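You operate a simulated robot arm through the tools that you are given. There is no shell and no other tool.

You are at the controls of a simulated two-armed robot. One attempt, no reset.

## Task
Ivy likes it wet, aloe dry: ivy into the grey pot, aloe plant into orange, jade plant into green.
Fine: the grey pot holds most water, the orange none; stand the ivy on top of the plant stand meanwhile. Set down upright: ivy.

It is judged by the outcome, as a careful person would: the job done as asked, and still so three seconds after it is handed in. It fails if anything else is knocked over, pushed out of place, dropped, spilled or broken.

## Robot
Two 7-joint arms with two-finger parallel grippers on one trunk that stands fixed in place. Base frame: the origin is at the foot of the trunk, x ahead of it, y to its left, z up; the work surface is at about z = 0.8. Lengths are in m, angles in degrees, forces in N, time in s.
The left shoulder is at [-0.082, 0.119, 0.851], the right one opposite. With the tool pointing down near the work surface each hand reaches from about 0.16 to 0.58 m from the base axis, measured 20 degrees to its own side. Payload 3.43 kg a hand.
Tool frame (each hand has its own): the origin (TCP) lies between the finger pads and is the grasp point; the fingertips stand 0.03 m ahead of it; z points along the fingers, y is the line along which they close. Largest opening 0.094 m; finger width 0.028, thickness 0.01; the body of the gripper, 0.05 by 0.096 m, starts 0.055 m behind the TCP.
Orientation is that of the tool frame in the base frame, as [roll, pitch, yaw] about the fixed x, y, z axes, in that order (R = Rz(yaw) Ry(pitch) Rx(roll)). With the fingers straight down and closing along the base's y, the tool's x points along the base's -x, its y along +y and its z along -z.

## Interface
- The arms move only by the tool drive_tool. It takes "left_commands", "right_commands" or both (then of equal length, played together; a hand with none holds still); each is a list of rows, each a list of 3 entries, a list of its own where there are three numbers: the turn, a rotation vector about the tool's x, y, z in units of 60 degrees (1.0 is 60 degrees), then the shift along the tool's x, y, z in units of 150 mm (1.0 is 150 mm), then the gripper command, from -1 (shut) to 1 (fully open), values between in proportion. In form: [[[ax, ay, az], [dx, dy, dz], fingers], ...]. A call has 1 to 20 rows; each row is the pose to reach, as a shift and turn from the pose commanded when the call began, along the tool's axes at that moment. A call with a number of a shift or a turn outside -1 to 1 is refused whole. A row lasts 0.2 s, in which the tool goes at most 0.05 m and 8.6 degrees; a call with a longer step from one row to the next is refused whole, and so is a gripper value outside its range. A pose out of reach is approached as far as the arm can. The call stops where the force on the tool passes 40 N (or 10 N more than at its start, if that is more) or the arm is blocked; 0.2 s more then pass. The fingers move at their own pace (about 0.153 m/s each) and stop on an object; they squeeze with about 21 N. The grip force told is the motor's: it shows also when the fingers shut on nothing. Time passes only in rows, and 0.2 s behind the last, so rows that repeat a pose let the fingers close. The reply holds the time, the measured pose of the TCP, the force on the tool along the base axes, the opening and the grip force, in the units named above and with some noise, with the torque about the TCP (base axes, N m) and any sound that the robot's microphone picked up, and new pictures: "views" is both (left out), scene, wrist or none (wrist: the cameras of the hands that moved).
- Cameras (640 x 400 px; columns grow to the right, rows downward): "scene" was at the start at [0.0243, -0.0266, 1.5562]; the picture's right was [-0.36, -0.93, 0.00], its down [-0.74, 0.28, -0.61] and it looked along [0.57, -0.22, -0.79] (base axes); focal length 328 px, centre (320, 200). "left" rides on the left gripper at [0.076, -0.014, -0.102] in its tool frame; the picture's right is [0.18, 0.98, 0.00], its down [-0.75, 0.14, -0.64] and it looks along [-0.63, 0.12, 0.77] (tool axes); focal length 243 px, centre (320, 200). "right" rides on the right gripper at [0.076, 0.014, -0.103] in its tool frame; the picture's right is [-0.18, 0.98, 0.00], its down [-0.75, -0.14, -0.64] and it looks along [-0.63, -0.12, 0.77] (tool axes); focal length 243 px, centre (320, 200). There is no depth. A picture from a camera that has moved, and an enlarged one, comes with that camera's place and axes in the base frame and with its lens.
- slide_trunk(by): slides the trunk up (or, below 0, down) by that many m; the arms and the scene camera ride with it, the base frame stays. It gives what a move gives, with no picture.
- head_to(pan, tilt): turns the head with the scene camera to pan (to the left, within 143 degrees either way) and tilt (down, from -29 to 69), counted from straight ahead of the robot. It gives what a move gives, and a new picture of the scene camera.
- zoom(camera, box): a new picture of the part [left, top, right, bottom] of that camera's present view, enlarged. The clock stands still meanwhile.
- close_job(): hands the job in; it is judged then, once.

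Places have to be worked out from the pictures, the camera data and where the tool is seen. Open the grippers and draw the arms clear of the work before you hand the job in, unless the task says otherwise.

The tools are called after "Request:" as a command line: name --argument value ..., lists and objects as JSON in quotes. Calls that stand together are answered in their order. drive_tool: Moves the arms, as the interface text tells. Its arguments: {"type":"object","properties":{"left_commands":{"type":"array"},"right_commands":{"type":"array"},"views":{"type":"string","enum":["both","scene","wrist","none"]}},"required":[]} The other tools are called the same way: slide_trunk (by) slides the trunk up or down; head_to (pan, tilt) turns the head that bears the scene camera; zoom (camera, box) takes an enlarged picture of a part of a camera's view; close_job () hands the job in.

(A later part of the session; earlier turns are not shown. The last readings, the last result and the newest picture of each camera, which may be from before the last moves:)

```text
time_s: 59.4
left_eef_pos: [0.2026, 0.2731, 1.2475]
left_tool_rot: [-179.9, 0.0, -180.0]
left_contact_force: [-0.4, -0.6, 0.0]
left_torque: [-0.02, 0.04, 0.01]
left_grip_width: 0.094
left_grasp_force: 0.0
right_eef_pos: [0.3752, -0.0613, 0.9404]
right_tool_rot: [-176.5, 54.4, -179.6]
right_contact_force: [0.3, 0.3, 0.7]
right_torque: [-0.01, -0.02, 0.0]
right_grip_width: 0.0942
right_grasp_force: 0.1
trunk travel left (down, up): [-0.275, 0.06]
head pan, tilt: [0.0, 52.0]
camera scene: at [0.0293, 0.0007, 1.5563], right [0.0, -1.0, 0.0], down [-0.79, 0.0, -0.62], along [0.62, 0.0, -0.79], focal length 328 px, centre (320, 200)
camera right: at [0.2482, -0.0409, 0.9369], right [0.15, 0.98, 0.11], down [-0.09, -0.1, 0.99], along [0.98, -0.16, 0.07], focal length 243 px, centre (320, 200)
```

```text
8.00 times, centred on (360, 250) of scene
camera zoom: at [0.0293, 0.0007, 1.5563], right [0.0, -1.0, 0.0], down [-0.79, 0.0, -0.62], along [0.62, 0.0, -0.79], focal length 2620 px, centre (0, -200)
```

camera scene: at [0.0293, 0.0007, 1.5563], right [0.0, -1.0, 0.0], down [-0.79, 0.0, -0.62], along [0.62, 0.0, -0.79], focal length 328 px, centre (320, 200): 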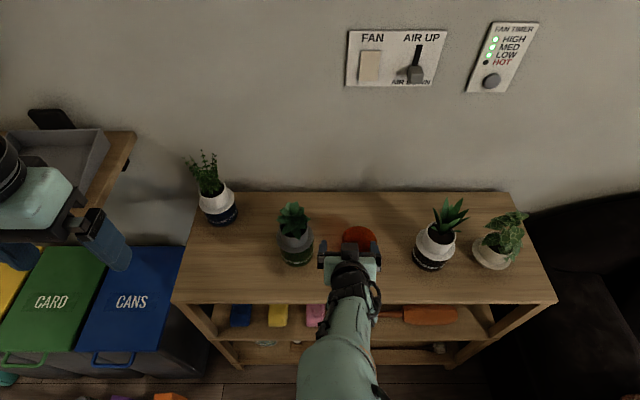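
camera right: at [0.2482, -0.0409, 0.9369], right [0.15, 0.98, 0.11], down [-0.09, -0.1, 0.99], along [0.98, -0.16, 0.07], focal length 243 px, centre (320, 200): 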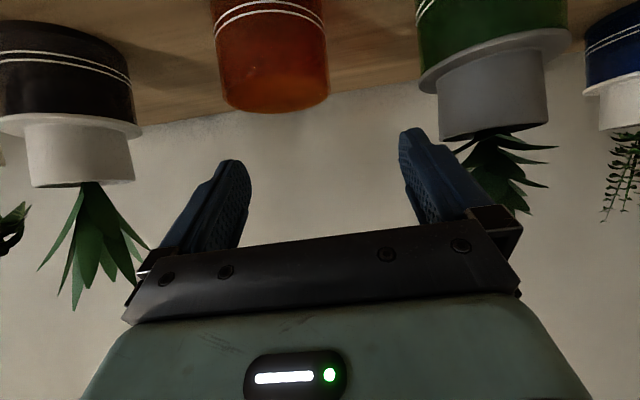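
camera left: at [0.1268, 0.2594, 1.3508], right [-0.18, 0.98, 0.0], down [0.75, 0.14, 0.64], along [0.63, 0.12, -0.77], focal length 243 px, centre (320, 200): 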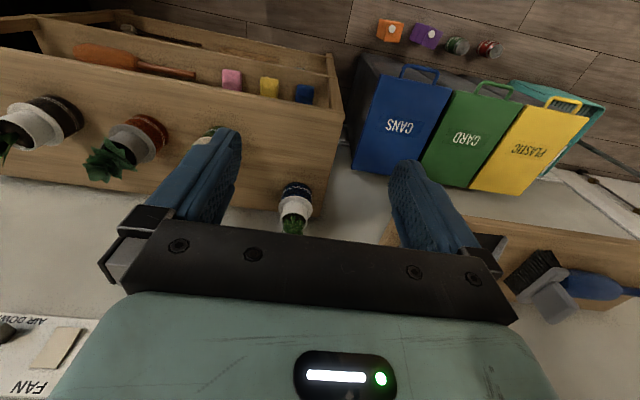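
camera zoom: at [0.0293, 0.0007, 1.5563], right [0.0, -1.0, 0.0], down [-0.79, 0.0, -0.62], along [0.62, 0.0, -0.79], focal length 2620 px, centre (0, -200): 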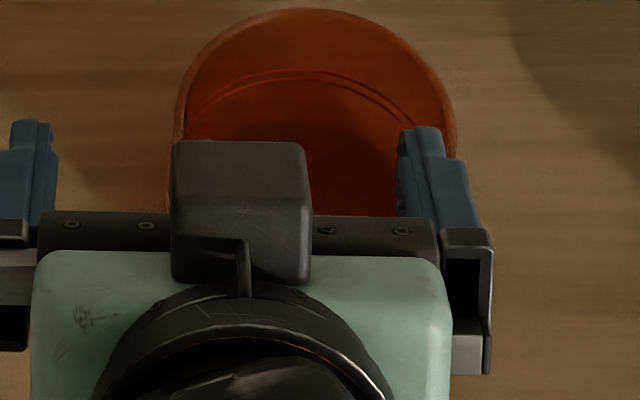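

The jade is upright but sits ~7 mm off-centre in the green pot, and the pot is ~(+7, -16) mm from its original place; I'll put both right with the left arm, whose own side this is. First the right hand goes up and to the right, out of the way.

Request:
drive_tool --right_commands '[[[0, 0, 0], [-0.15, -0.05, -0.13], 1], [[0, 0, 0], [-0.3, -0.2, -0.27], 1], [[0, 0, 0], [-0.42, -0.4, -0.42], 1], [[0, 0, 0], [-0.469, -0.6, -0.492], 1], [[0, 0, 0], [-0.469, -0.8, -0.492], 1], [[0, 0, 0], [-0.469, -1.0, -0.492], 1], [[0, 0, 0], [-0.469, -1.0, -0.492], 1]]' --views "scene"

```text
time_s: 60.0
left_eef_pos: [0.203, 0.2745, 1.2482]
left_tool_rot: [-180.0, 0.1, 180.0]
left_contact_force: [-0.6, 0.2, 0.2]
left_torque: [-0.02, -0.01, 0.0]
left_grip_width: 0.094
left_grasp_force: 0.0
right_eef_pos: [0.3737, -0.1162, 0.9756]
right_tool_rot: [-178.8, 52.3, 173.6]
right_contact_force: [0.3, -0.4, -0.4]
right_torque: [-0.01, 0.02, 0.0]
right_grip_width: 0.0941
right_grasp_force: 0.0
trunk travel left (down, up): [-0.275, 0.06]
head pan, tilt: [0.0, 52.0]
stopped in row 2 (right hand): the arm was blocked; the commanded pose is now the measured one
camera scene: at [0.0286, 0.0003, 1.5563], right [0.0, -1.0, 0.0], down [-0.79, 0.0, -0.62], along [0.62, 0.0, -0.79], focal length 328 px, centre (320, 200)
```

scene: 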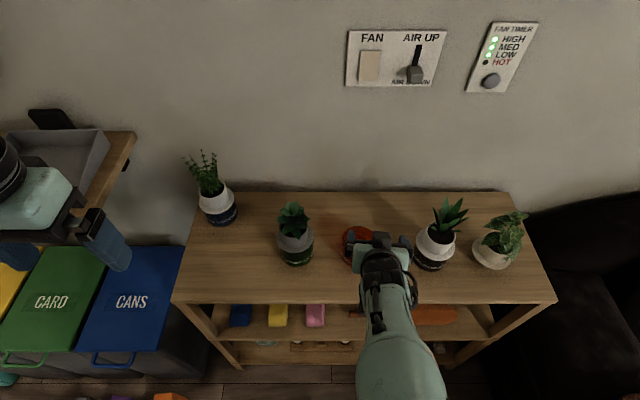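

The arm is jammed in its most folded posture here and lags its commands. I unfold it: forward and up over the empty orange pot (clear on both sides), levelling the tool.

Request:
drive_tool --right_commands '[[[-0.02, -0.008, -0.012], [-0.12, 0.01, 0.015], 1], [[-0.05, -0.02, -0.03], [-0.24, 0.02, 0.03], 1], [[-0.08, -0.035, -0.047], [-0.36, 0.03, 0.045], 1], [[-0.1056, -0.045, -0.0626], [-0.466, 0.0384, 0.0575], 1], [[-0.1056, -0.045, -0.0626], [-0.466, 0.0384, 0.0575], 1]]' --views "scene"

```text
time_s: 61.2
left_eef_pos: [0.2036, 0.2726, 1.248]
left_tool_rot: [-179.9, 0.0, -180.0]
left_contact_force: [-0.6, 0.6, -0.6]
left_torque: [0.01, -0.02, -0.04]
left_grip_width: 0.094
left_grasp_force: 0.0
right_eef_pos: [0.4259, -0.1173, 1.0241]
right_tool_rot: [-179.9, 55.0, 180.0]
right_contact_force: [0.0, 0.8, -0.5]
right_torque: [-0.01, -0.03, 0.05]
right_grip_width: 0.094
right_grasp_force: 0.1
trunk travel left (down, up): [-0.275, 0.06]
head pan, tilt: [0.0, 52.0]
camera scene: at [0.0293, 0.0004, 1.5563], right [0.0, -1.0, 0.0], down [-0.79, 0.0, -0.62], along [0.62, 0.0, -0.79], focal length 328 px, centre (320, 200)
```

scene: 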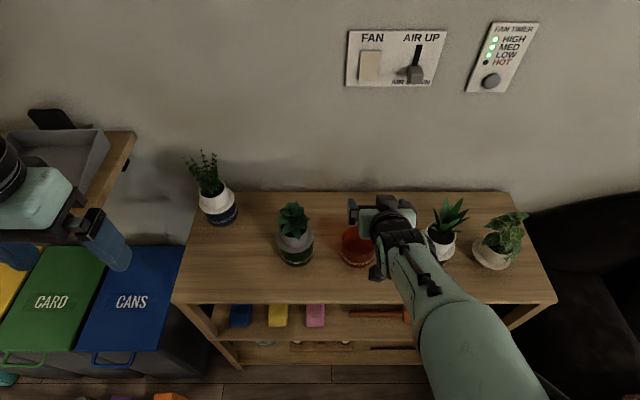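

The arm is unfolded and tracks exactly again. I raise the right hand and park it to the right, above the plants.

Request:
drive_tool --right_commands '[[[0, 0, 0], [-0.164, 0, -0.115], 1], [[0, 0, 0], [-0.328, 0, -0.23], 1], [[0, 0, 0], [-0.492, 0, -0.345], 1], [[0, 0, 0], [-0.655, 0, -0.459], 1], [[0, 0, 0], [-0.655, -0.25, -0.459], 1], [[0, 0, 0], [-0.62, -0.5, -0.51], 1], [[0, 0, 0], [-0.58, -0.75, -0.56], 1], [[0, 0, 0], [-0.54, -1.0, -0.62], 1]]' --views "none"

Request:
drive_tool --right_commands '[[[0, 0, 0], [0.05, -0.2, -0.08], 1], [[0, 0, 0], [0.1, -0.4, -0.15], 1], [[0, 0, 0], [0.15, -0.6, -0.22], 1], [[0, 0, 0], [0.15, -0.6, -0.22], 1]]' --views "scene"

```text
time_s: 63.0
left_eef_pos: [0.2036, 0.2721, 1.2489]
left_tool_rot: [179.9, 0.0, 180.0]
left_contact_force: [-0.2, 0.3, 0.3]
left_torque: [-0.02, 0.0, 0.0]
left_grip_width: 0.0939
left_grasp_force: 0.1
right_eef_pos: [0.3956, -0.2663, 1.1466]
right_tool_rot: [-179.9, 54.9, 179.9]
right_contact_force: [-0.7, -0.1, -0.5]
right_torque: [0.01, 0.02, 0.05]
right_grip_width: 0.0942
right_grasp_force: 0.2
trunk travel left (down, up): [-0.275, 0.06]
head pan, tilt: [0.0, 52.0]
```

```text
time_s: 64.0
left_eef_pos: [0.2036, 0.2737, 1.2479]
left_tool_rot: [-180.0, -0.1, -180.0]
left_contact_force: [-0.9, 0.2, 0.1]
left_torque: [-0.01, -0.01, -0.04]
left_grip_width: 0.0942
left_grasp_force: 0.1
right_eef_pos: [0.3542, -0.3561, 1.1475]
right_tool_rot: [-180.0, 55.0, -180.0]
right_contact_force: [0.5, 0.6, 0.1]
right_torque: [0.0, -0.04, 0.01]
right_grip_width: 0.0937
right_grasp_force: 0.0
trunk travel left (down, up): [-0.275, 0.06]
head pan, tilt: [0.0, 52.0]
camera scene: at [0.0298, 0.0009, 1.5564], right [0.0, -1.0, 0.0], down [-0.79, 0.0, -0.62], along [0.62, 0.0, -0.79], focal length 328 px, centre (320, 200)
```

scene: 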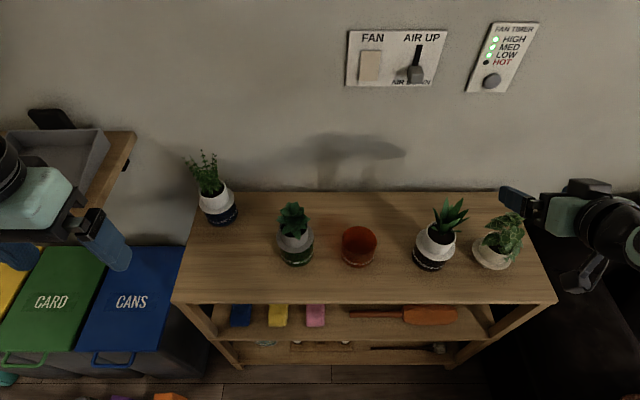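

The right hand is clear. Now an enlarged look at all three pots to measure where they stand.

Request:
zoom --camera "scene" --box '[260, 225, 320, 275]'

Request:
zoom --camera "scene" --box '[330, 225, 390, 275]'

Request:
zoom --camera "scene" --box '[405, 225, 465, 275]'

Request:
zoom --camera "left" --box '[0, 60, 380, 240]'

```text
8.00 times, centred on (290, 250) of scene
camera zoom: at [0.0298, 0.0009, 1.5564], right [0.0, -1.0, 0.0], down [-0.79, 0.0, -0.62], along [0.62, 0.0, -0.79], focal length 2620 px, centre (560, -200)
```

zoom: 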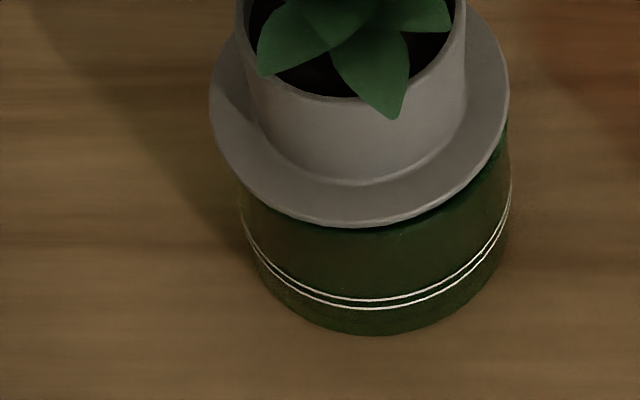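

```text
8.00 times, centred on (360, 250) of scene
camera zoom: at [0.0298, 0.0009, 1.5564], right [0.0, -1.0, 0.0], down [-0.79, 0.0, -0.62], along [0.62, 0.0, -0.79], focal length 2620 px, centre (0, -200)
```

zoom: 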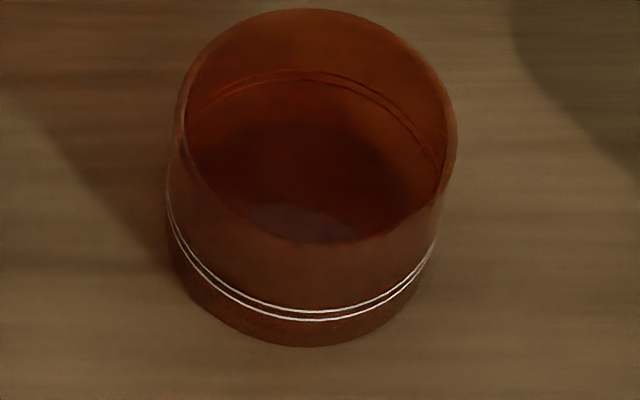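

```text
8.00 times, centred on (435, 250) of scene
camera zoom: at [0.0298, 0.0009, 1.5564], right [0.0, -1.0, 0.0], down [-0.79, 0.0, -0.62], along [0.62, 0.0, -0.79], focal length 2620 px, centre (-600, -200)
```

zoom: 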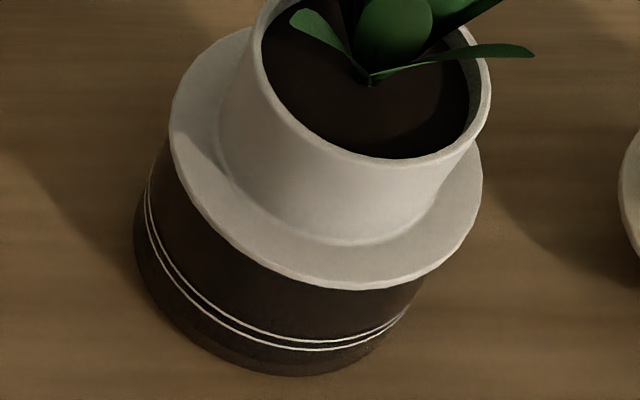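

```text
1.68 times, centred on (190, 150) of left
camera zoom: at [0.1279, 0.2594, 1.3506], right [-0.18, 0.98, 0.0], down [0.75, 0.14, 0.64], along [0.63, 0.12, -0.77], focal length 409 px, centre (539, 284)
```

zoom: 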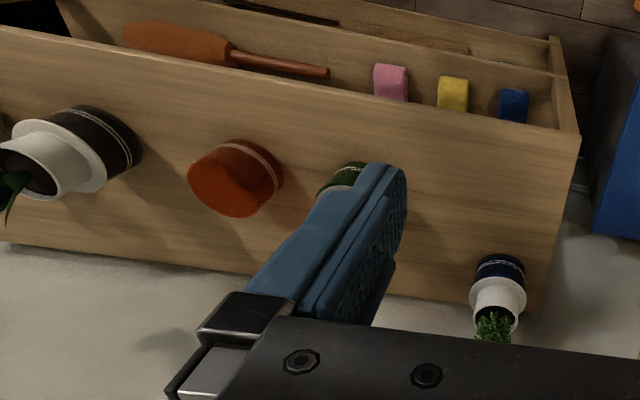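

Orange and grey pots are exactly where they were; only the green one moved. I bring the left hand forward and tilt it the same way (mirror of what the right did), keeping it above the table; the right hand rises a little too.

Request:
drive_tool --left_commands '[[[0, -0.115, 0], [-0.075, -0.02, 0.123], 1], [[0, -0.23, 0], [-0.15, -0.04, 0.247], 1], [[0, -0.345, 0], [-0.225, -0.06, 0.37], 1], [[0, -0.46, 0], [-0.3, -0.08, 0.494], 1], [[0, -0.575, 0], [-0.375, -0.1, 0.617], 1], [[0, -0.69, 0], [-0.45, -0.12, 0.74], 1], [[0, -0.805, 0], [-0.525, -0.14, 0.864], 1], [[0, -0.9167, 0], [-0.6, -0.16, 0.987], 1], [[0, -0.9167, 0], [-0.6, -0.16, 0.987], 1]]' --right_commands '[[[0, 0, 0], [-0.05, 0, -0.035], 1], [[0, 0, 0], [-0.1, 0, -0.07], 1], [[0, 0, 0], [-0.15, 0, -0.105], 1], [[0, 0, 0], [-0.2, 0, -0.14], 1], [[0, 0, 0], [-0.25, 0, -0.175], 1], [[0, 0, 0], [-0.3, 0, -0.21], 1], [[0, 0, 0], [-0.35, 0, -0.245], 1], [[0, 0, 0], [-0.4, 0, -0.28], 1], [[0, 0, 0], [-0.4, 0, -0.28], 1]]' --views "both"

```text
time_s: 66.0
left_eef_pos: [0.294, 0.2498, 1.098]
left_tool_rot: [180.0, 55.1, 180.0]
left_contact_force: [-0.9, 0.0, -0.1]
left_torque: [0.0, -0.02, -0.02]
left_grip_width: 0.094
left_grasp_force: 0.0
right_eef_pos: [0.355, -0.3571, 1.2205]
right_tool_rot: [180.0, 55.1, 179.9]
right_contact_force: [-0.3, 0.7, 0.4]
right_torque: [-0.01, 0.0, 0.03]
right_grip_width: 0.0939
right_grasp_force: 0.2
trunk travel left (down, up): [-0.275, 0.06]
head pan, tilt: [0.0, 52.0]
camera scene: at [0.0292, 0.0004, 1.5563], right [0.0, -1.0, 0.0], down [-0.79, 0.0, -0.62], along [0.62, 0.0, -0.79], focal length 328 px, centre (320, 200)
camera right: at [0.2276, -0.3423, 1.2154], right [0.11, 0.98, 0.15], down [-0.09, -0.14, 0.99], along [0.99, -0.12, 0.08], focal length 243 px, centre (320, 200)
camera left: at [0.1655, 0.236, 1.0944], right [-0.1, 0.98, -0.15], down [-0.09, 0.14, 0.99], along [0.99, 0.12, 0.08], focal length 243 px, centre (320, 200)
```

scene: 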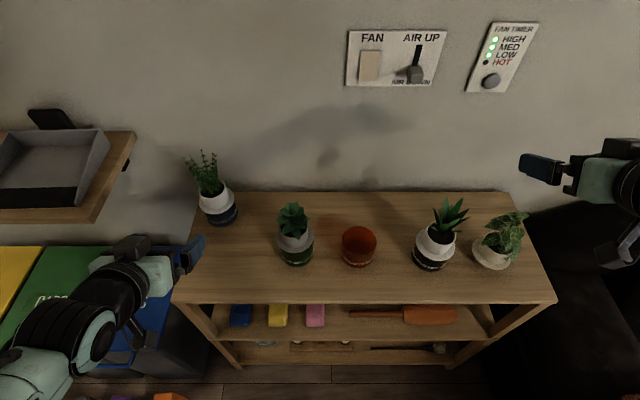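
right: 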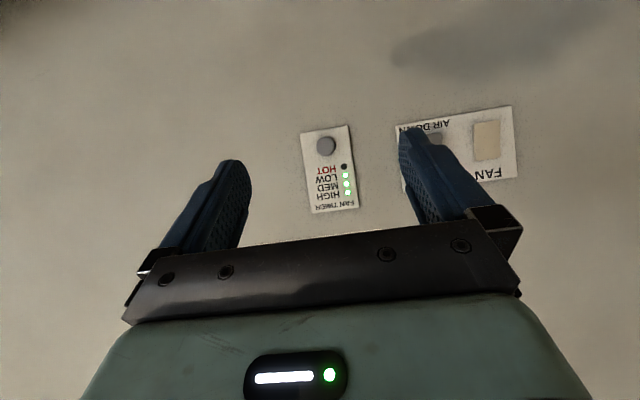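
left: 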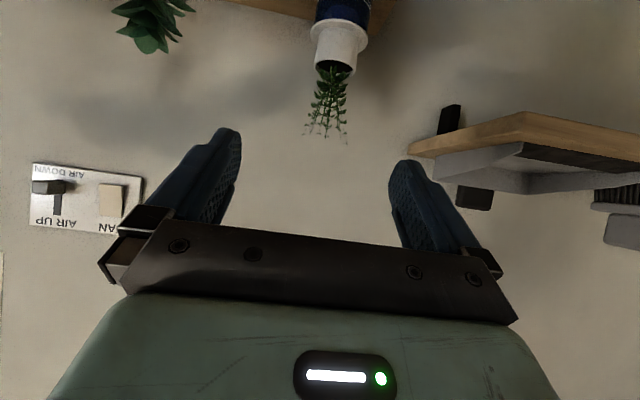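

Left hand tilted and clear of the wall shelf. I move it to (0.335, 0.126, 1.046), in front of the green pot's left, then lower the trunk.

Request:
drive_tool --left_commands '[[[0, 0, 0], [0.025, -0.165, 0.085], 1], [[0, 0, 0], [0.05, -0.33, 0.17], 1], [[0, 0, 0], [0.076, -0.496, 0.254], 1], [[0, 0, 0], [0.1, -0.66, 0.34], 1], [[0, 0, 0], [0.127, -0.827, 0.423], 1], [[0, 0, 0], [0.127, -0.827, 0.423], 1]]' --views "scene"

Request:
slide_trunk --by -0.12

```text
time_s: 67.4
left_eef_pos: [0.3359, 0.1247, 1.0474]
left_tool_rot: [-179.8, 55.0, 179.9]
left_contact_force: [0.2, -0.7, 0.3]
left_torque: [0.03, -0.01, -0.03]
left_grip_width: 0.0939
left_grasp_force: 0.0
right_eef_pos: [0.3545, -0.3554, 1.2194]
right_tool_rot: [-180.0, 54.9, 180.0]
right_contact_force: [0.3, 0.2, -0.2]
right_torque: [-0.01, -0.01, -0.01]
right_grip_width: 0.0939
right_grasp_force: 0.1
trunk travel left (down, up): [-0.275, 0.06]
head pan, tilt: [0.0, 52.0]
camera scene: at [0.0292, 0.0009, 1.5563], right [0.0, -1.0, 0.0], down [-0.79, 0.0, -0.62], along [0.62, 0.0, -0.79], focal length 328 px, centre (320, 200)
```

scene: 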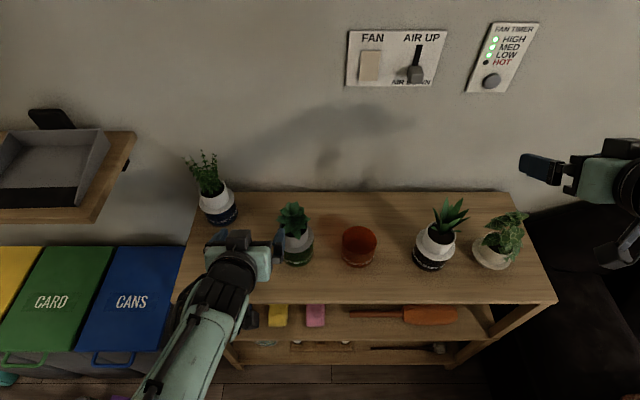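

```text
time_s: 68.9
left_eef_pos: [0.334, 0.1259, 0.9286]
left_tool_rot: [-179.9, 55.0, -180.0]
left_contact_force: [0.1, 0.4, 0.6]
left_torque: [-0.02, 0.02, 0.03]
left_grip_width: 0.0938
left_grasp_force: 0.0
right_eef_pos: [0.3536, -0.3563, 1.0991]
right_tool_rot: [-180.0, 55.1, 179.9]
right_contact_force: [0.0, 0.5, -0.2]
right_torque: [0.02, -0.01, -0.01]
right_grip_width: 0.0941
right_grasp_force: 0.0
trunk travel left (down, up): [-0.155, 0.18]
head pan, tilt: [0.0, 52.0]
```

Now the left hand to the jade's pre-grasp; I judge the jade's axis at (0.456, 0.0625) and the green pot's at (0.449, 0.059).

Request:
drive_tool --left_commands '[[[0, 0, 0], [-0.02, -0.14, 0.02], 1], [[0, 0, 0], [-0.031, -0.28, 0.044], 1], [[0, 0, 0], [-0.031, -0.423, 0.044], 1], [[0, 0, 0], [0.043, -0.423, 0.095], 1], [[0, 0, 0], [0.117, -0.423, 0.147], 1], [[0, 0, 0], [0.117, -0.423, 0.147], 1]]' --views "both"

Request:
zoom --camera "left" --box '[180, 40, 460, 240]'

Request:
zoom --camera "scene" --box '[220, 180, 360, 290]'

```text
time_s: 70.3
left_eef_pos: [0.3411, 0.0537, 0.9022]
left_tool_rot: [-175.4, 54.5, -177.6]
left_contact_force: [1.7, -0.2, -0.3]
left_torque: [0.0, 0.01, 0.0]
left_grip_width: 0.0942
left_grasp_force: 0.0
right_eef_pos: [0.3541, -0.3569, 1.0984]
right_tool_rot: [180.0, 54.9, 179.9]
right_contact_force: [0.3, -0.1, -1.0]
right_torque: [-0.01, -0.01, 0.03]
right_grip_width: 0.0938
right_grasp_force: 0.1
trunk travel left (down, up): [-0.155, 0.18]
head pan, tilt: [0.0, 52.0]
camera scene: at [0.0363, 0.0002, 1.437], right [0.0, -1.0, 0.0], down [-0.79, 0.0, -0.62], along [0.62, 0.0, -0.79], focal length 328 px, centre (320, 200)
camera left: at [0.2134, 0.0421, 0.9004], right [-0.09, 0.98, -0.2], down [-0.08, 0.19, 0.98], along [0.99, 0.1, 0.06], focal length 243 px, centre (320, 200)
```

scene: 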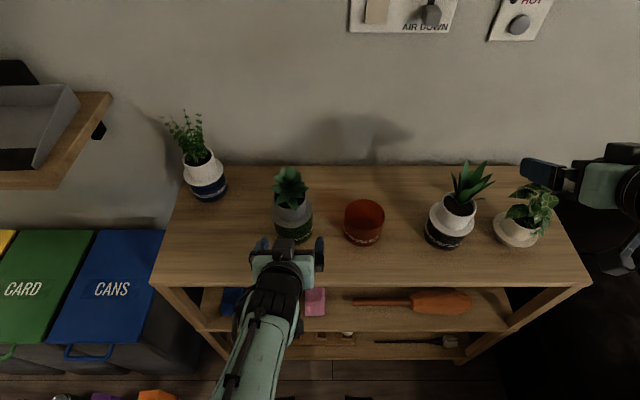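
left: 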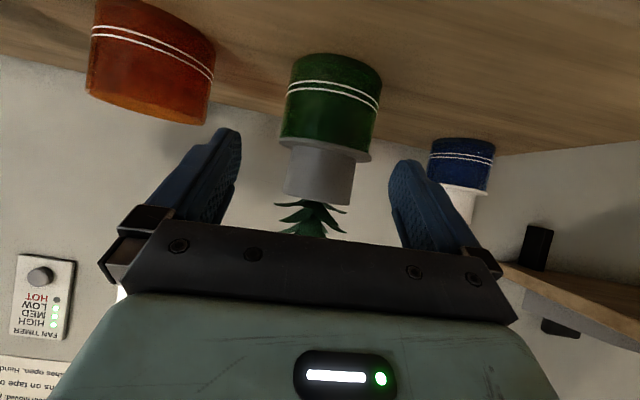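

```text
2.00 times, centred on (320, 140) of left
camera zoom: at [0.2134, 0.0421, 0.9004], right [-0.09, 0.98, -0.2], down [-0.08, 0.19, 0.98], along [0.99, 0.1, 0.06], focal length 485 px, centre (320, 320)
```

zoom: 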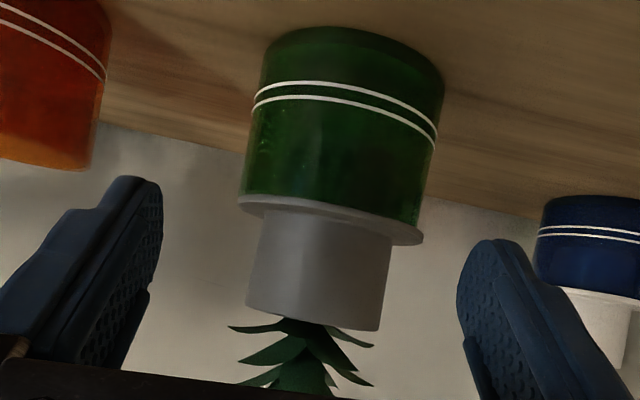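

```text
3.64 times, centred on (290, 235) of scene
camera zoom: at [0.0363, 0.0002, 1.437], right [0.0, -1.0, 0.0], down [-0.79, 0.0, -0.62], along [0.62, 0.0, -0.79], focal length 1191 px, centre (429, 73)
```

zoom: 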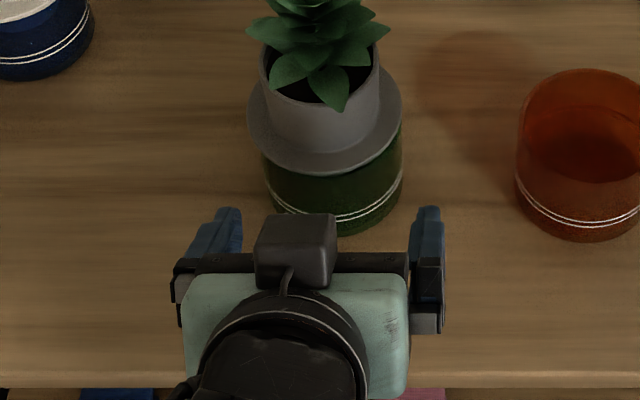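

The left wrist also nears a limit when pointing straight ahead this close in (it is rolled ~5°). Since the collars are round, I'll approach with the left hand pointing inward by 25° instead, which suits the arm: pre-grasp (0.350, 0.107, 0.91) with that yaw.

Request:
drive_tool --left_commands '[[[0.03, 0, 0.02], [-0.015, 0.06, 0.003], 1], [[0.1, 0, 0.07], [-0.03, 0.12, 0.005], 1], [[0.18, 0, 0.126], [-0.045, 0.18, 0.008], 1], [[0.26, 0, 0.182], [-0.06, 0.24, 0.01], 1], [[0.3413, 0, 0.2392], [-0.0745, 0.297, 0.013], 1], [[0.3413, 0, 0.2392], [-0.0745, 0.297, 0.013], 1]]' --views "both"

Request:
zoom --camera "left" --box '[180, 40, 460, 240]'

Request:
zoom --camera "scene" --box '[220, 180, 360, 290]'

```text
time_s: 71.7
left_eef_pos: [0.3521, 0.1058, 0.9102]
left_tool_rot: [179.9, 54.9, 154.8]
left_contact_force: [0.1, -0.1, -0.2]
left_torque: [0.02, 0.01, 0.0]
left_grip_width: 0.0937
left_grasp_force: 0.2
right_eef_pos: [0.3543, -0.3568, 1.0992]
right_tool_rot: [-180.0, 55.0, 179.8]
right_contact_force: [0.4, 0.6, -0.8]
right_torque: [0.01, 0.0, -0.02]
right_grip_width: 0.0939
right_grasp_force: 0.1
trunk travel left (down, up): [-0.155, 0.18]
head pan, tilt: [0.0, 52.0]
camera scene: at [0.0363, -0.0001, 1.437], right [0.0, -1.0, 0.0], down [-0.79, 0.0, -0.62], along [0.62, 0.0, -0.79], focal length 328 px, centre (320, 200)
camera left: at [0.2294, 0.147, 0.906], right [0.32, 0.93, -0.15], down [-0.02, 0.17, 0.99], along [0.95, -0.31, 0.08], focal length 243 px, centre (320, 200)
```

scene: 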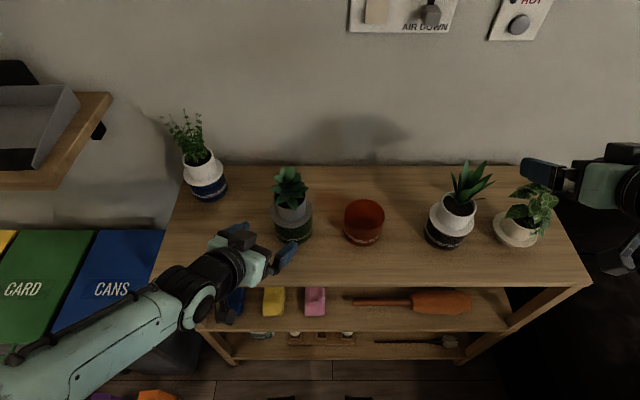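
left: 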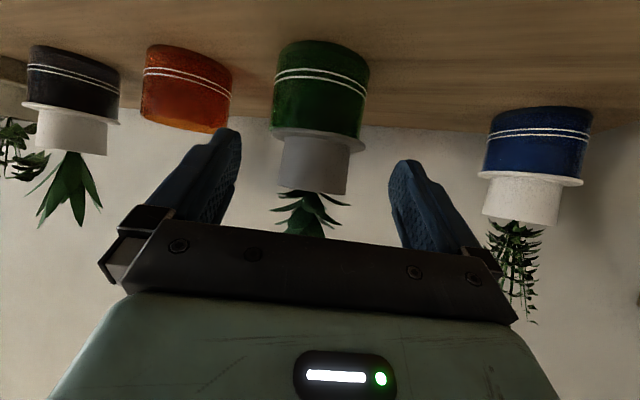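

```text
2.00 times, centred on (320, 140) of left
camera zoom: at [0.2294, 0.147, 0.906], right [0.32, 0.93, -0.15], down [-0.02, 0.17, 0.99], along [0.95, -0.31, 0.08], focal length 485 px, centre (320, 320)
```

zoom: 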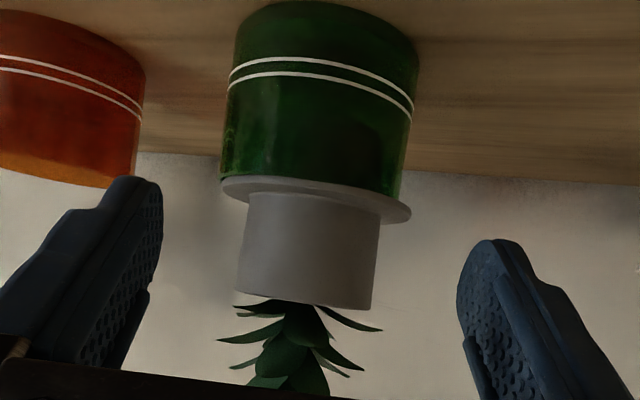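

```text
3.64 times, centred on (290, 235) of scene
camera zoom: at [0.0363, -0.0001, 1.437], right [0.0, -1.0, 0.0], down [-0.79, 0.0, -0.62], along [0.62, 0.0, -0.79], focal length 1191 px, centre (429, 73)
```

zoom: 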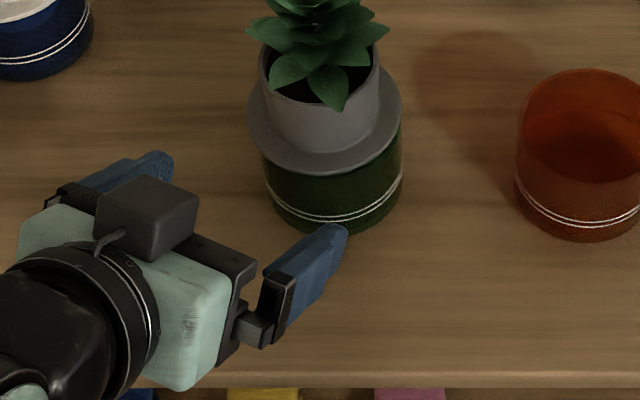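

At this yaw the left arm tracks exactly. The jade's axis is ~3 mm to the hand's left and ~0.11 m ahead; I go half-way first and check.

Request:
drive_tool --left_commands '[[[0, 0, 0], [-0.05, 0.01, 0.12], 1], [[0, 0, 0], [-0.11, 0.02, 0.22], 1], [[0, 0, 0], [-0.17, 0.02, 0.3], 1], [[0, 0, 0], [-0.17, 0.02, 0.3], 1]]' --views "wrist"

Request:
zoom --camera "left" --box '[180, 40, 460, 240]'

```text
time_s: 72.7
left_eef_pos: [0.3976, 0.0869, 0.9049]
left_tool_rot: [180.0, 55.0, 154.9]
left_contact_force: [-0.2, 0.2, 1.3]
left_torque: [-0.01, -0.01, -0.01]
left_grip_width: 0.0939
left_grasp_force: 0.1
left hand out of reach, approached as far as the arm can: row 3
right_eef_pos: [0.3541, -0.3561, 1.0993]
right_tool_rot: [180.0, 55.0, 179.9]
right_contact_force: [-0.8, -0.4, -0.1]
right_torque: [-0.02, 0.0, 0.0]
right_grip_width: 0.0937
right_grasp_force: 0.1
trunk travel left (down, up): [-0.155, 0.18]
head pan, tilt: [0.0, 52.0]
camera left: at [0.2766, 0.128, 0.9005], right [0.32, 0.94, -0.15], down [-0.03, 0.17, 0.99], along [0.95, -0.31, 0.08], focal length 243 px, centre (320, 200)
```

left: 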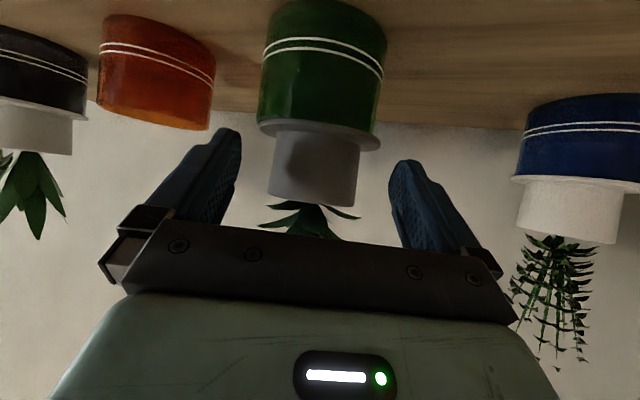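

```text
2.00 times, centred on (320, 140) of left
camera zoom: at [0.2766, 0.128, 0.9005], right [0.32, 0.94, -0.15], down [-0.03, 0.17, 0.99], along [0.95, -0.31, 0.08], focal length 485 px, centre (320, 320)
```

zoom: 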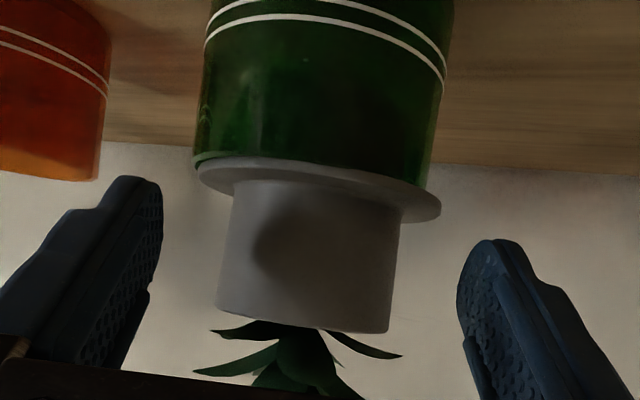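

Centred on the jade now (offset <1 mm), tool true. The remaining 5.5 cm forward.

Request:
drive_tool --left_commands '[[[0, 0, 0], [-0.05, 0, 0.08], 1], [[0, 0, 0], [-0.1, 0, 0.16], 1], [[0, 0, 0], [-0.15, 0, 0.24], 1], [[0, 0, 0], [-0.194, 0, 0.312], 1], [[0, 0, 0], [-0.194, 0, 0.312], 1]]' --views "both"

Request:
zoom --camera "left" --box '[180, 60, 460, 260]'

Request:
zoom --camera "scene" --box '[220, 160, 360, 270]'

```text
time_s: 73.9
left_eef_pos: [0.4412, 0.067, 0.9024]
left_tool_rot: [179.9, 55.0, 154.8]
left_contact_force: [0.0, -0.5, -1.0]
left_torque: [0.02, 0.03, 0.01]
left_grip_width: 0.0942
left_grasp_force: 0.0
left hand out of reach, approached as far as the arm can: row 4
right_eef_pos: [0.3538, -0.3567, 1.099]
right_tool_rot: [-180.0, 54.9, 179.9]
right_contact_force: [-0.3, 0.5, 0.1]
right_torque: [-0.02, 0.03, 0.01]
right_grip_width: 0.0938
right_grasp_force: 0.0
trunk travel left (down, up): [-0.155, 0.18]
head pan, tilt: [0.0, 52.0]
camera scene: at [0.0364, 0.0002, 1.437], right [0.0, -1.0, 0.0], down [-0.79, 0.0, -0.62], along [0.62, 0.0, -0.79], focal length 328 px, centre (320, 200)
camera left: at [0.32, 0.1078, 0.8983], right [0.32, 0.94, -0.15], down [-0.03, 0.17, 0.99], along [0.95, -0.31, 0.08], focal length 243 px, centre (320, 200)
```

scene: 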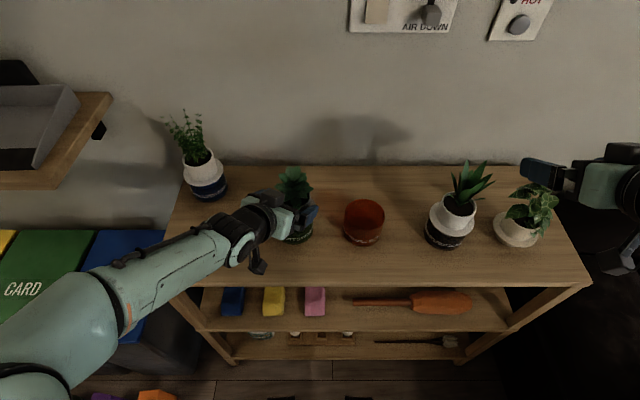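
left: 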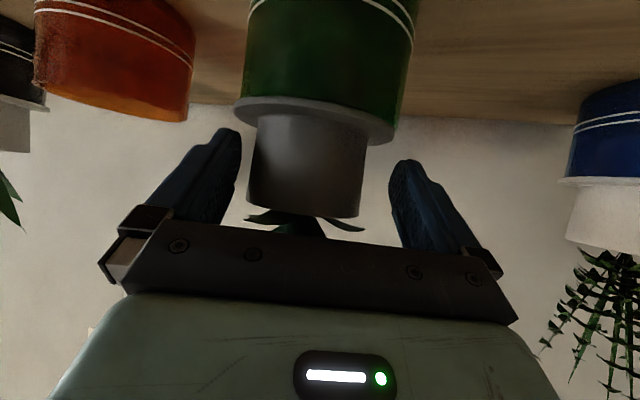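

```text
2.00 times, centred on (320, 160) of left
camera zoom: at [0.32, 0.1078, 0.8983], right [0.32, 0.94, -0.15], down [-0.03, 0.17, 0.99], along [0.95, -0.31, 0.08], focal length 485 px, centre (320, 280)
```

zoom: 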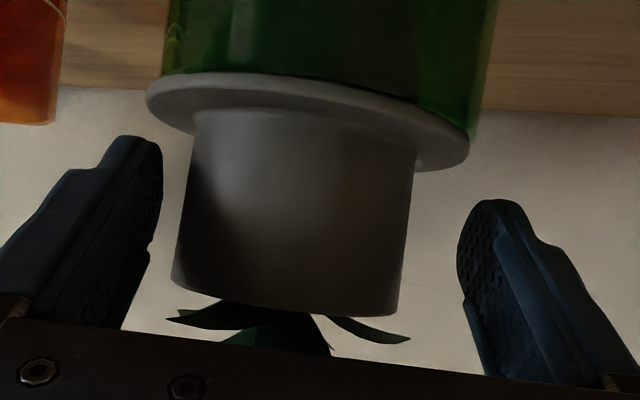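

```text
3.64 times, centred on (290, 215) of scene
camera zoom: at [0.0364, 0.0002, 1.437], right [0.0, -1.0, 0.0], down [-0.79, 0.0, -0.62], along [0.62, 0.0, -0.79], focal length 1191 px, centre (429, 146)
```

zoom: 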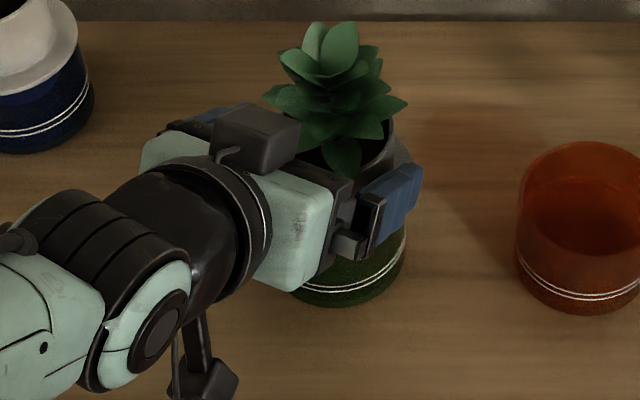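

The hand stopped ~7 mm short, and the collar appears ~6 mm toward the hand's right finger. Before closing I'll check closely whether the pot has shifted.

Request:
zoom --camera "scene" --box '[260, 200, 330, 250]'

Request:
zoom --camera "left" --box '[220, 90, 420, 220]'

```text
8.00 times, centred on (295, 225) of scene
camera zoom: at [0.0364, 0.0002, 1.437], right [0.0, -1.0, 0.0], down [-0.79, 0.0, -0.62], along [0.62, 0.0, -0.79], focal length 2620 px, centre (520, 0)
```

zoom: 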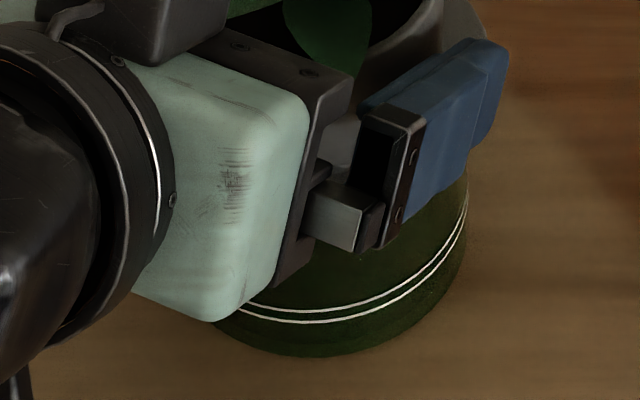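

```text
3.08 times, centred on (320, 155) of left
camera zoom: at [0.32, 0.1078, 0.8983], right [0.32, 0.94, -0.15], down [-0.03, 0.17, 0.99], along [0.95, -0.31, 0.08], focal length 746 px, centre (320, 338)
```

zoom: 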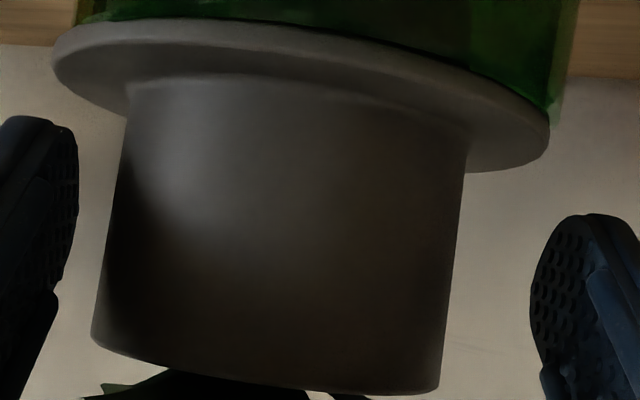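

The insert itself has slid ~9 mm toward the robot's right inside the pot (it was resting off-centre); the pot has moved at most 2 mm. The collar is about 24 mm ahead of the TCP and 6 mm to the right, so I adjust forward 15 mm and right 5 mm before closing.

Request:
drive_tool --left_commands '[[[0, 0, 0], [-0.02, -0.02, 0.027], 1], [[0, 0, 0], [-0.04, -0.035, 0.055], 1], [[0, 0, 0], [-0.058, -0.035, 0.082], 1], [[0, 0, 0], [-0.058, -0.035, 0.082], 1]]' --views "wrist"

Request:
zoom --camera "left" --box '[180, 60, 460, 260]'

```text
time_s: 74.9
left_eef_pos: [0.4608, 0.053, 0.9008]
left_tool_rot: [180.0, 55.0, 154.9]
left_contact_force: [-2.5, 0.9, 5.3]
left_torque: [0.07, -0.06, 0.03]
left_grip_width: 0.0939
left_grasp_force: 0.1
left hand out of reach, approached as far as the arm can: row 1, 2, 3
right_eef_pos: [0.3546, -0.3553, 1.0993]
right_tool_rot: [180.0, 55.0, -179.9]
right_contact_force: [0.0, -0.4, 0.0]
right_torque: [-0.01, 0.02, -0.01]
right_grip_width: 0.0941
right_grasp_force: 0.0
trunk travel left (down, up): [-0.155, 0.18]
head pan, tilt: [0.0, 52.0]
camera left: at [0.3378, 0.0943, 0.898], right [0.32, 0.94, -0.15], down [-0.03, 0.17, 0.99], along [0.95, -0.31, 0.08], focal length 243 px, centre (320, 200)
```

left: 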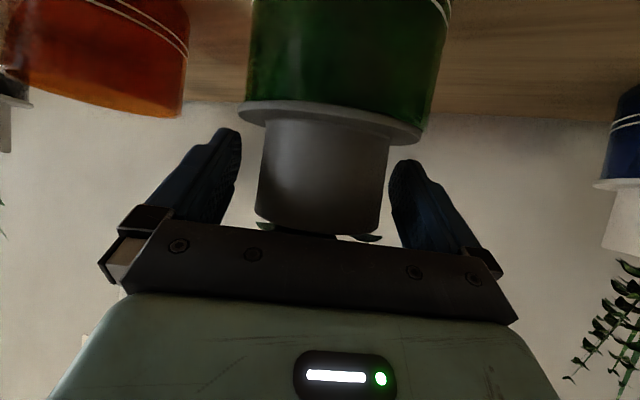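

```text
2.00 times, centred on (320, 160) of left
camera zoom: at [0.3378, 0.0943, 0.898], right [0.32, 0.94, -0.15], down [-0.03, 0.17, 0.99], along [0.95, -0.31, 0.08], focal length 485 px, centre (320, 280)
```

zoom: 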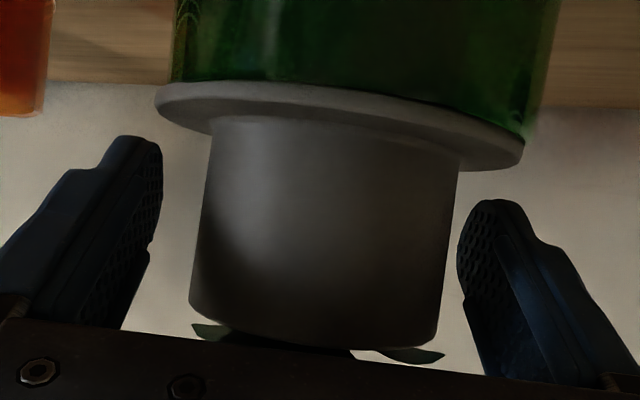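

The collar is now centred between the fingers and only ~4 mm ahead of the TCP, with a light touch (5 N). I ease back 4 mm and up 2 mm, then close.

Request:
drive_tool --left_commands '[[[0, 0, 0], [0.0022, 0, -0.015], 1], [[0, 0, 0], [0.0044, 0, -0.0295], 1], [[0, 0, 0], [0.0044, 0, -0.0295], 1]]' --views "wrist"

Request:
zoom --camera "left" --box '[180, 60, 460, 260]'

Request:
zoom --camera "scene" --box '[240, 140, 360, 250]'

```text
time_s: 75.7
left_eef_pos: [0.4559, 0.0551, 0.9028]
left_tool_rot: [180.0, 55.0, 155.0]
left_contact_force: [-1.0, 0.5, -0.6]
left_torque: [-0.01, -0.08, -0.01]
left_grip_width: 0.0937
left_grasp_force: 0.0
right_eef_pos: [0.3536, -0.3558, 1.0987]
right_tool_rot: [-180.0, 54.8, -180.0]
right_contact_force: [0.4, -0.4, -0.6]
right_torque: [-0.01, 0.02, 0.0]
right_grip_width: 0.094
right_grasp_force: 0.1
trunk travel left (down, up): [-0.155, 0.18]
head pan, tilt: [0.0, 52.0]
camera left: at [0.3343, 0.0959, 0.8997], right [0.32, 0.94, -0.15], down [-0.02, 0.17, 0.99], along [0.95, -0.31, 0.08], focal length 243 px, centre (320, 200)
```

left: 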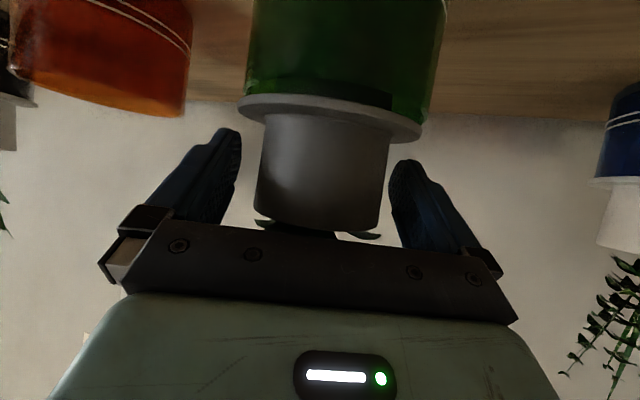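

```text
2.00 times, centred on (320, 160) of left
camera zoom: at [0.3343, 0.0959, 0.8997], right [0.32, 0.94, -0.15], down [-0.02, 0.17, 0.99], along [0.95, -0.31, 0.08], focal length 485 px, centre (320, 280)
```

zoom: 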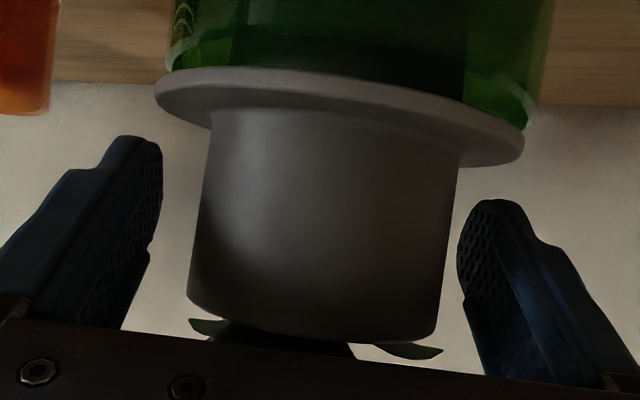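

```text
3.64 times, centred on (300, 195) of scene
camera zoom: at [0.0363, 0.0003, 1.437], right [0.0, -1.0, 0.0], down [-0.79, 0.0, -0.62], along [0.62, 0.0, -0.79], focal length 1191 px, centre (393, 218)
```

zoom: 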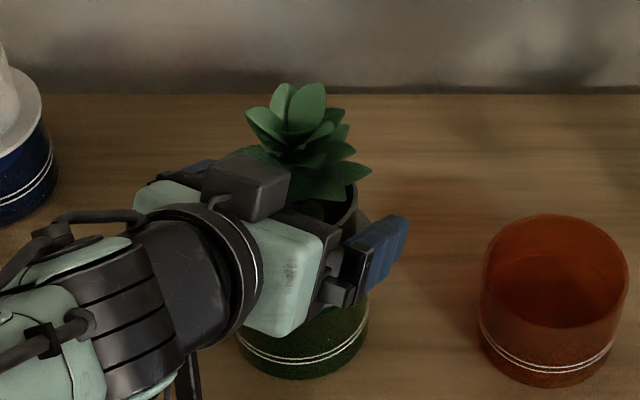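

The insert rides along with the hand slightly (its lower leaves rest on the palm), still centred between the fingers. I close on the collar now.

Request:
drive_tool --left_commands '[[[0, 0, 0], [0, 0, 0], 0.5], [[0, 0, 0], [0, 0, 0], -1], [[0, 0, 0], [0, 0, 0], -1], [[0, 0, 0], [0, 0, 0], -1]]' --views "both"

Request:
zoom --camera "left" --box '[180, 60, 460, 260]'

```text
time_s: 76.7
left_eef_pos: [0.4569, 0.055, 0.9035]
left_tool_rot: [179.9, 55.0, 154.8]
left_contact_force: [-0.4, 0.9, 0.3]
left_torque: [-0.01, 0.0, -0.04]
left_grip_width: 0.0691
left_grasp_force: 21.0
right_eef_pos: [0.354, -0.3548, 1.0993]
right_tool_rot: [180.0, 55.0, 180.0]
right_contact_force: [0.6, 0.2, 0.4]
right_torque: [0.03, 0.0, 0.0]
right_grip_width: 0.094
right_grasp_force: 0.1
trunk travel left (down, up): [-0.155, 0.18]
head pan, tilt: [0.0, 52.0]
camera scene: at [0.0362, 0.0004, 1.437], right [0.0, -1.0, 0.0], down [-0.79, 0.0, -0.62], along [0.62, 0.0, -0.79], focal length 328 px, centre (320, 200)
camera left: at [0.3344, 0.096, 0.8999], right [0.32, 0.94, -0.15], down [-0.03, 0.17, 0.99], along [0.95, -0.31, 0.08], focal length 243 px, centre (320, 200)
```

scene: 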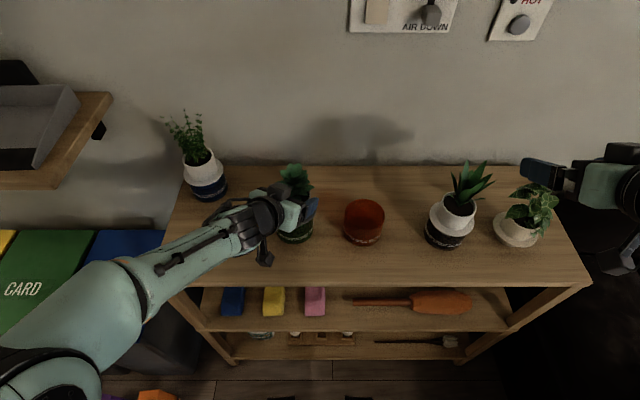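
left: 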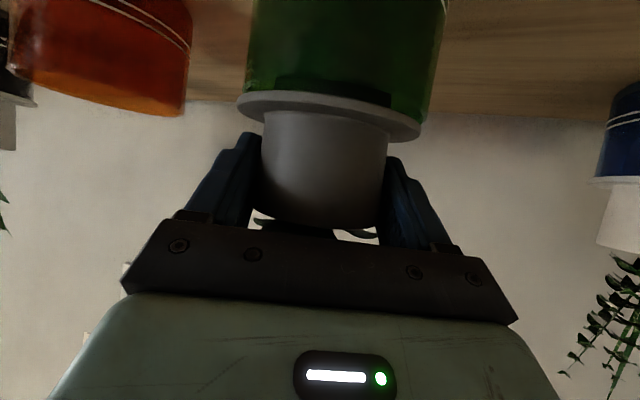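

```text
2.00 times, centred on (320, 160) of left
camera zoom: at [0.3344, 0.096, 0.8999], right [0.32, 0.94, -0.15], down [-0.03, 0.17, 0.99], along [0.95, -0.31, 0.08], focal length 485 px, centre (320, 280)
```

zoom: 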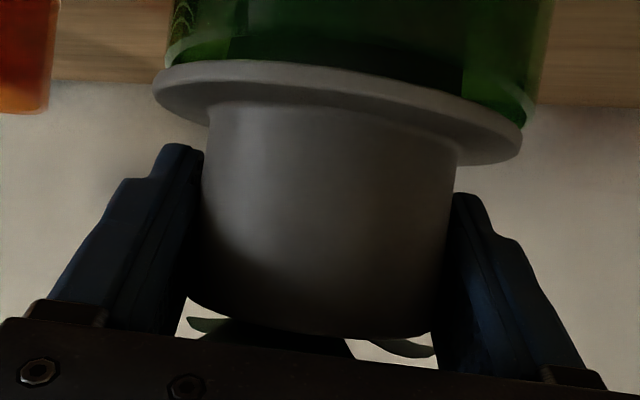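

Gripped (0.069 m, 21 N). I raise the insert only 8 mm, so its body stays inside the pot; then I can use it to draw the pot gently back to its original place at (0.442, 0.075).

Request:
drive_tool --left_commands '[[[0, 0, 0], [-0.0219, 0, -0.0153], -1], [[0, 0, 0], [-0.0437, 0, -0.0306], -1], [[0, 0, 0], [-0.0437, 0, -0.0306], -1]]' --views "wrist"

Request:
zoom --camera "left" --box '[180, 0, 460, 200]'

Request:
zoom --camera "scene" --box '[250, 190, 330, 250]'

```text
time_s: 77.5
left_eef_pos: [0.4564, 0.0532, 0.9105]
left_tool_rot: [-180.0, 55.0, 154.9]
left_contact_force: [0.0, 0.1, -2.7]
left_torque: [0.02, 0.01, -0.03]
left_grip_width: 0.0692
left_grasp_force: 21.2
right_eef_pos: [0.3552, -0.3555, 1.0985]
right_tool_rot: [179.9, 54.8, 180.0]
right_contact_force: [0.5, -0.7, -0.2]
right_torque: [0.03, 0.02, 0.01]
right_grip_width: 0.0942
right_grasp_force: 0.0
trunk travel left (down, up): [-0.155, 0.18]
head pan, tilt: [0.0, 52.0]
camera left: at [0.3343, 0.0953, 0.9071], right [0.32, 0.94, -0.15], down [-0.03, 0.17, 0.99], along [0.95, -0.31, 0.08], focal length 243 px, centre (320, 200)
```

left: 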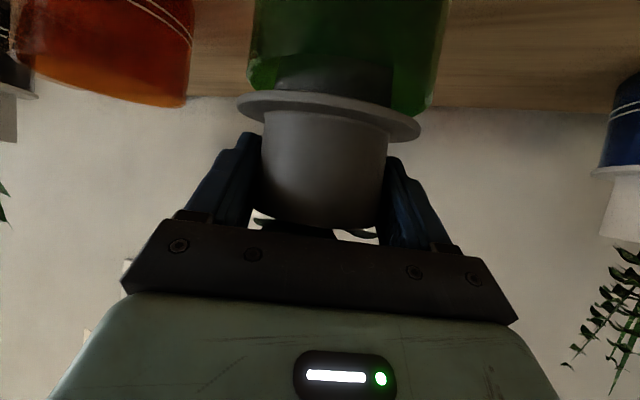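

```text
2.00 times, centred on (320, 100) of left
camera zoom: at [0.3343, 0.0953, 0.9071], right [0.32, 0.94, -0.15], down [-0.03, 0.17, 0.99], along [0.95, -0.31, 0.08], focal length 485 px, centre (320, 400)
```

zoom: 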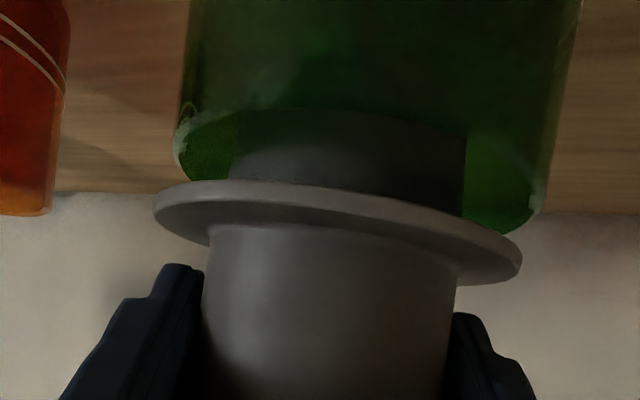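

```text
6.67 times, centred on (290, 220) of scene
camera zoom: at [0.0366, 0.0004, 1.437], right [0.0, -1.0, 0.0], down [-0.79, 0.0, -0.62], along [0.62, 0.0, -0.79], focal length 2184 px, centre (520, 67)
```

zoom: 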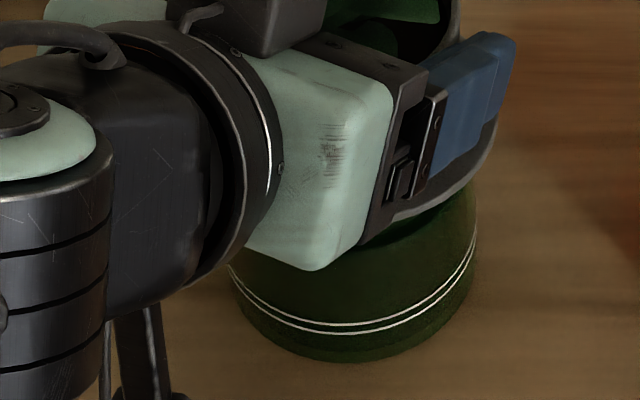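

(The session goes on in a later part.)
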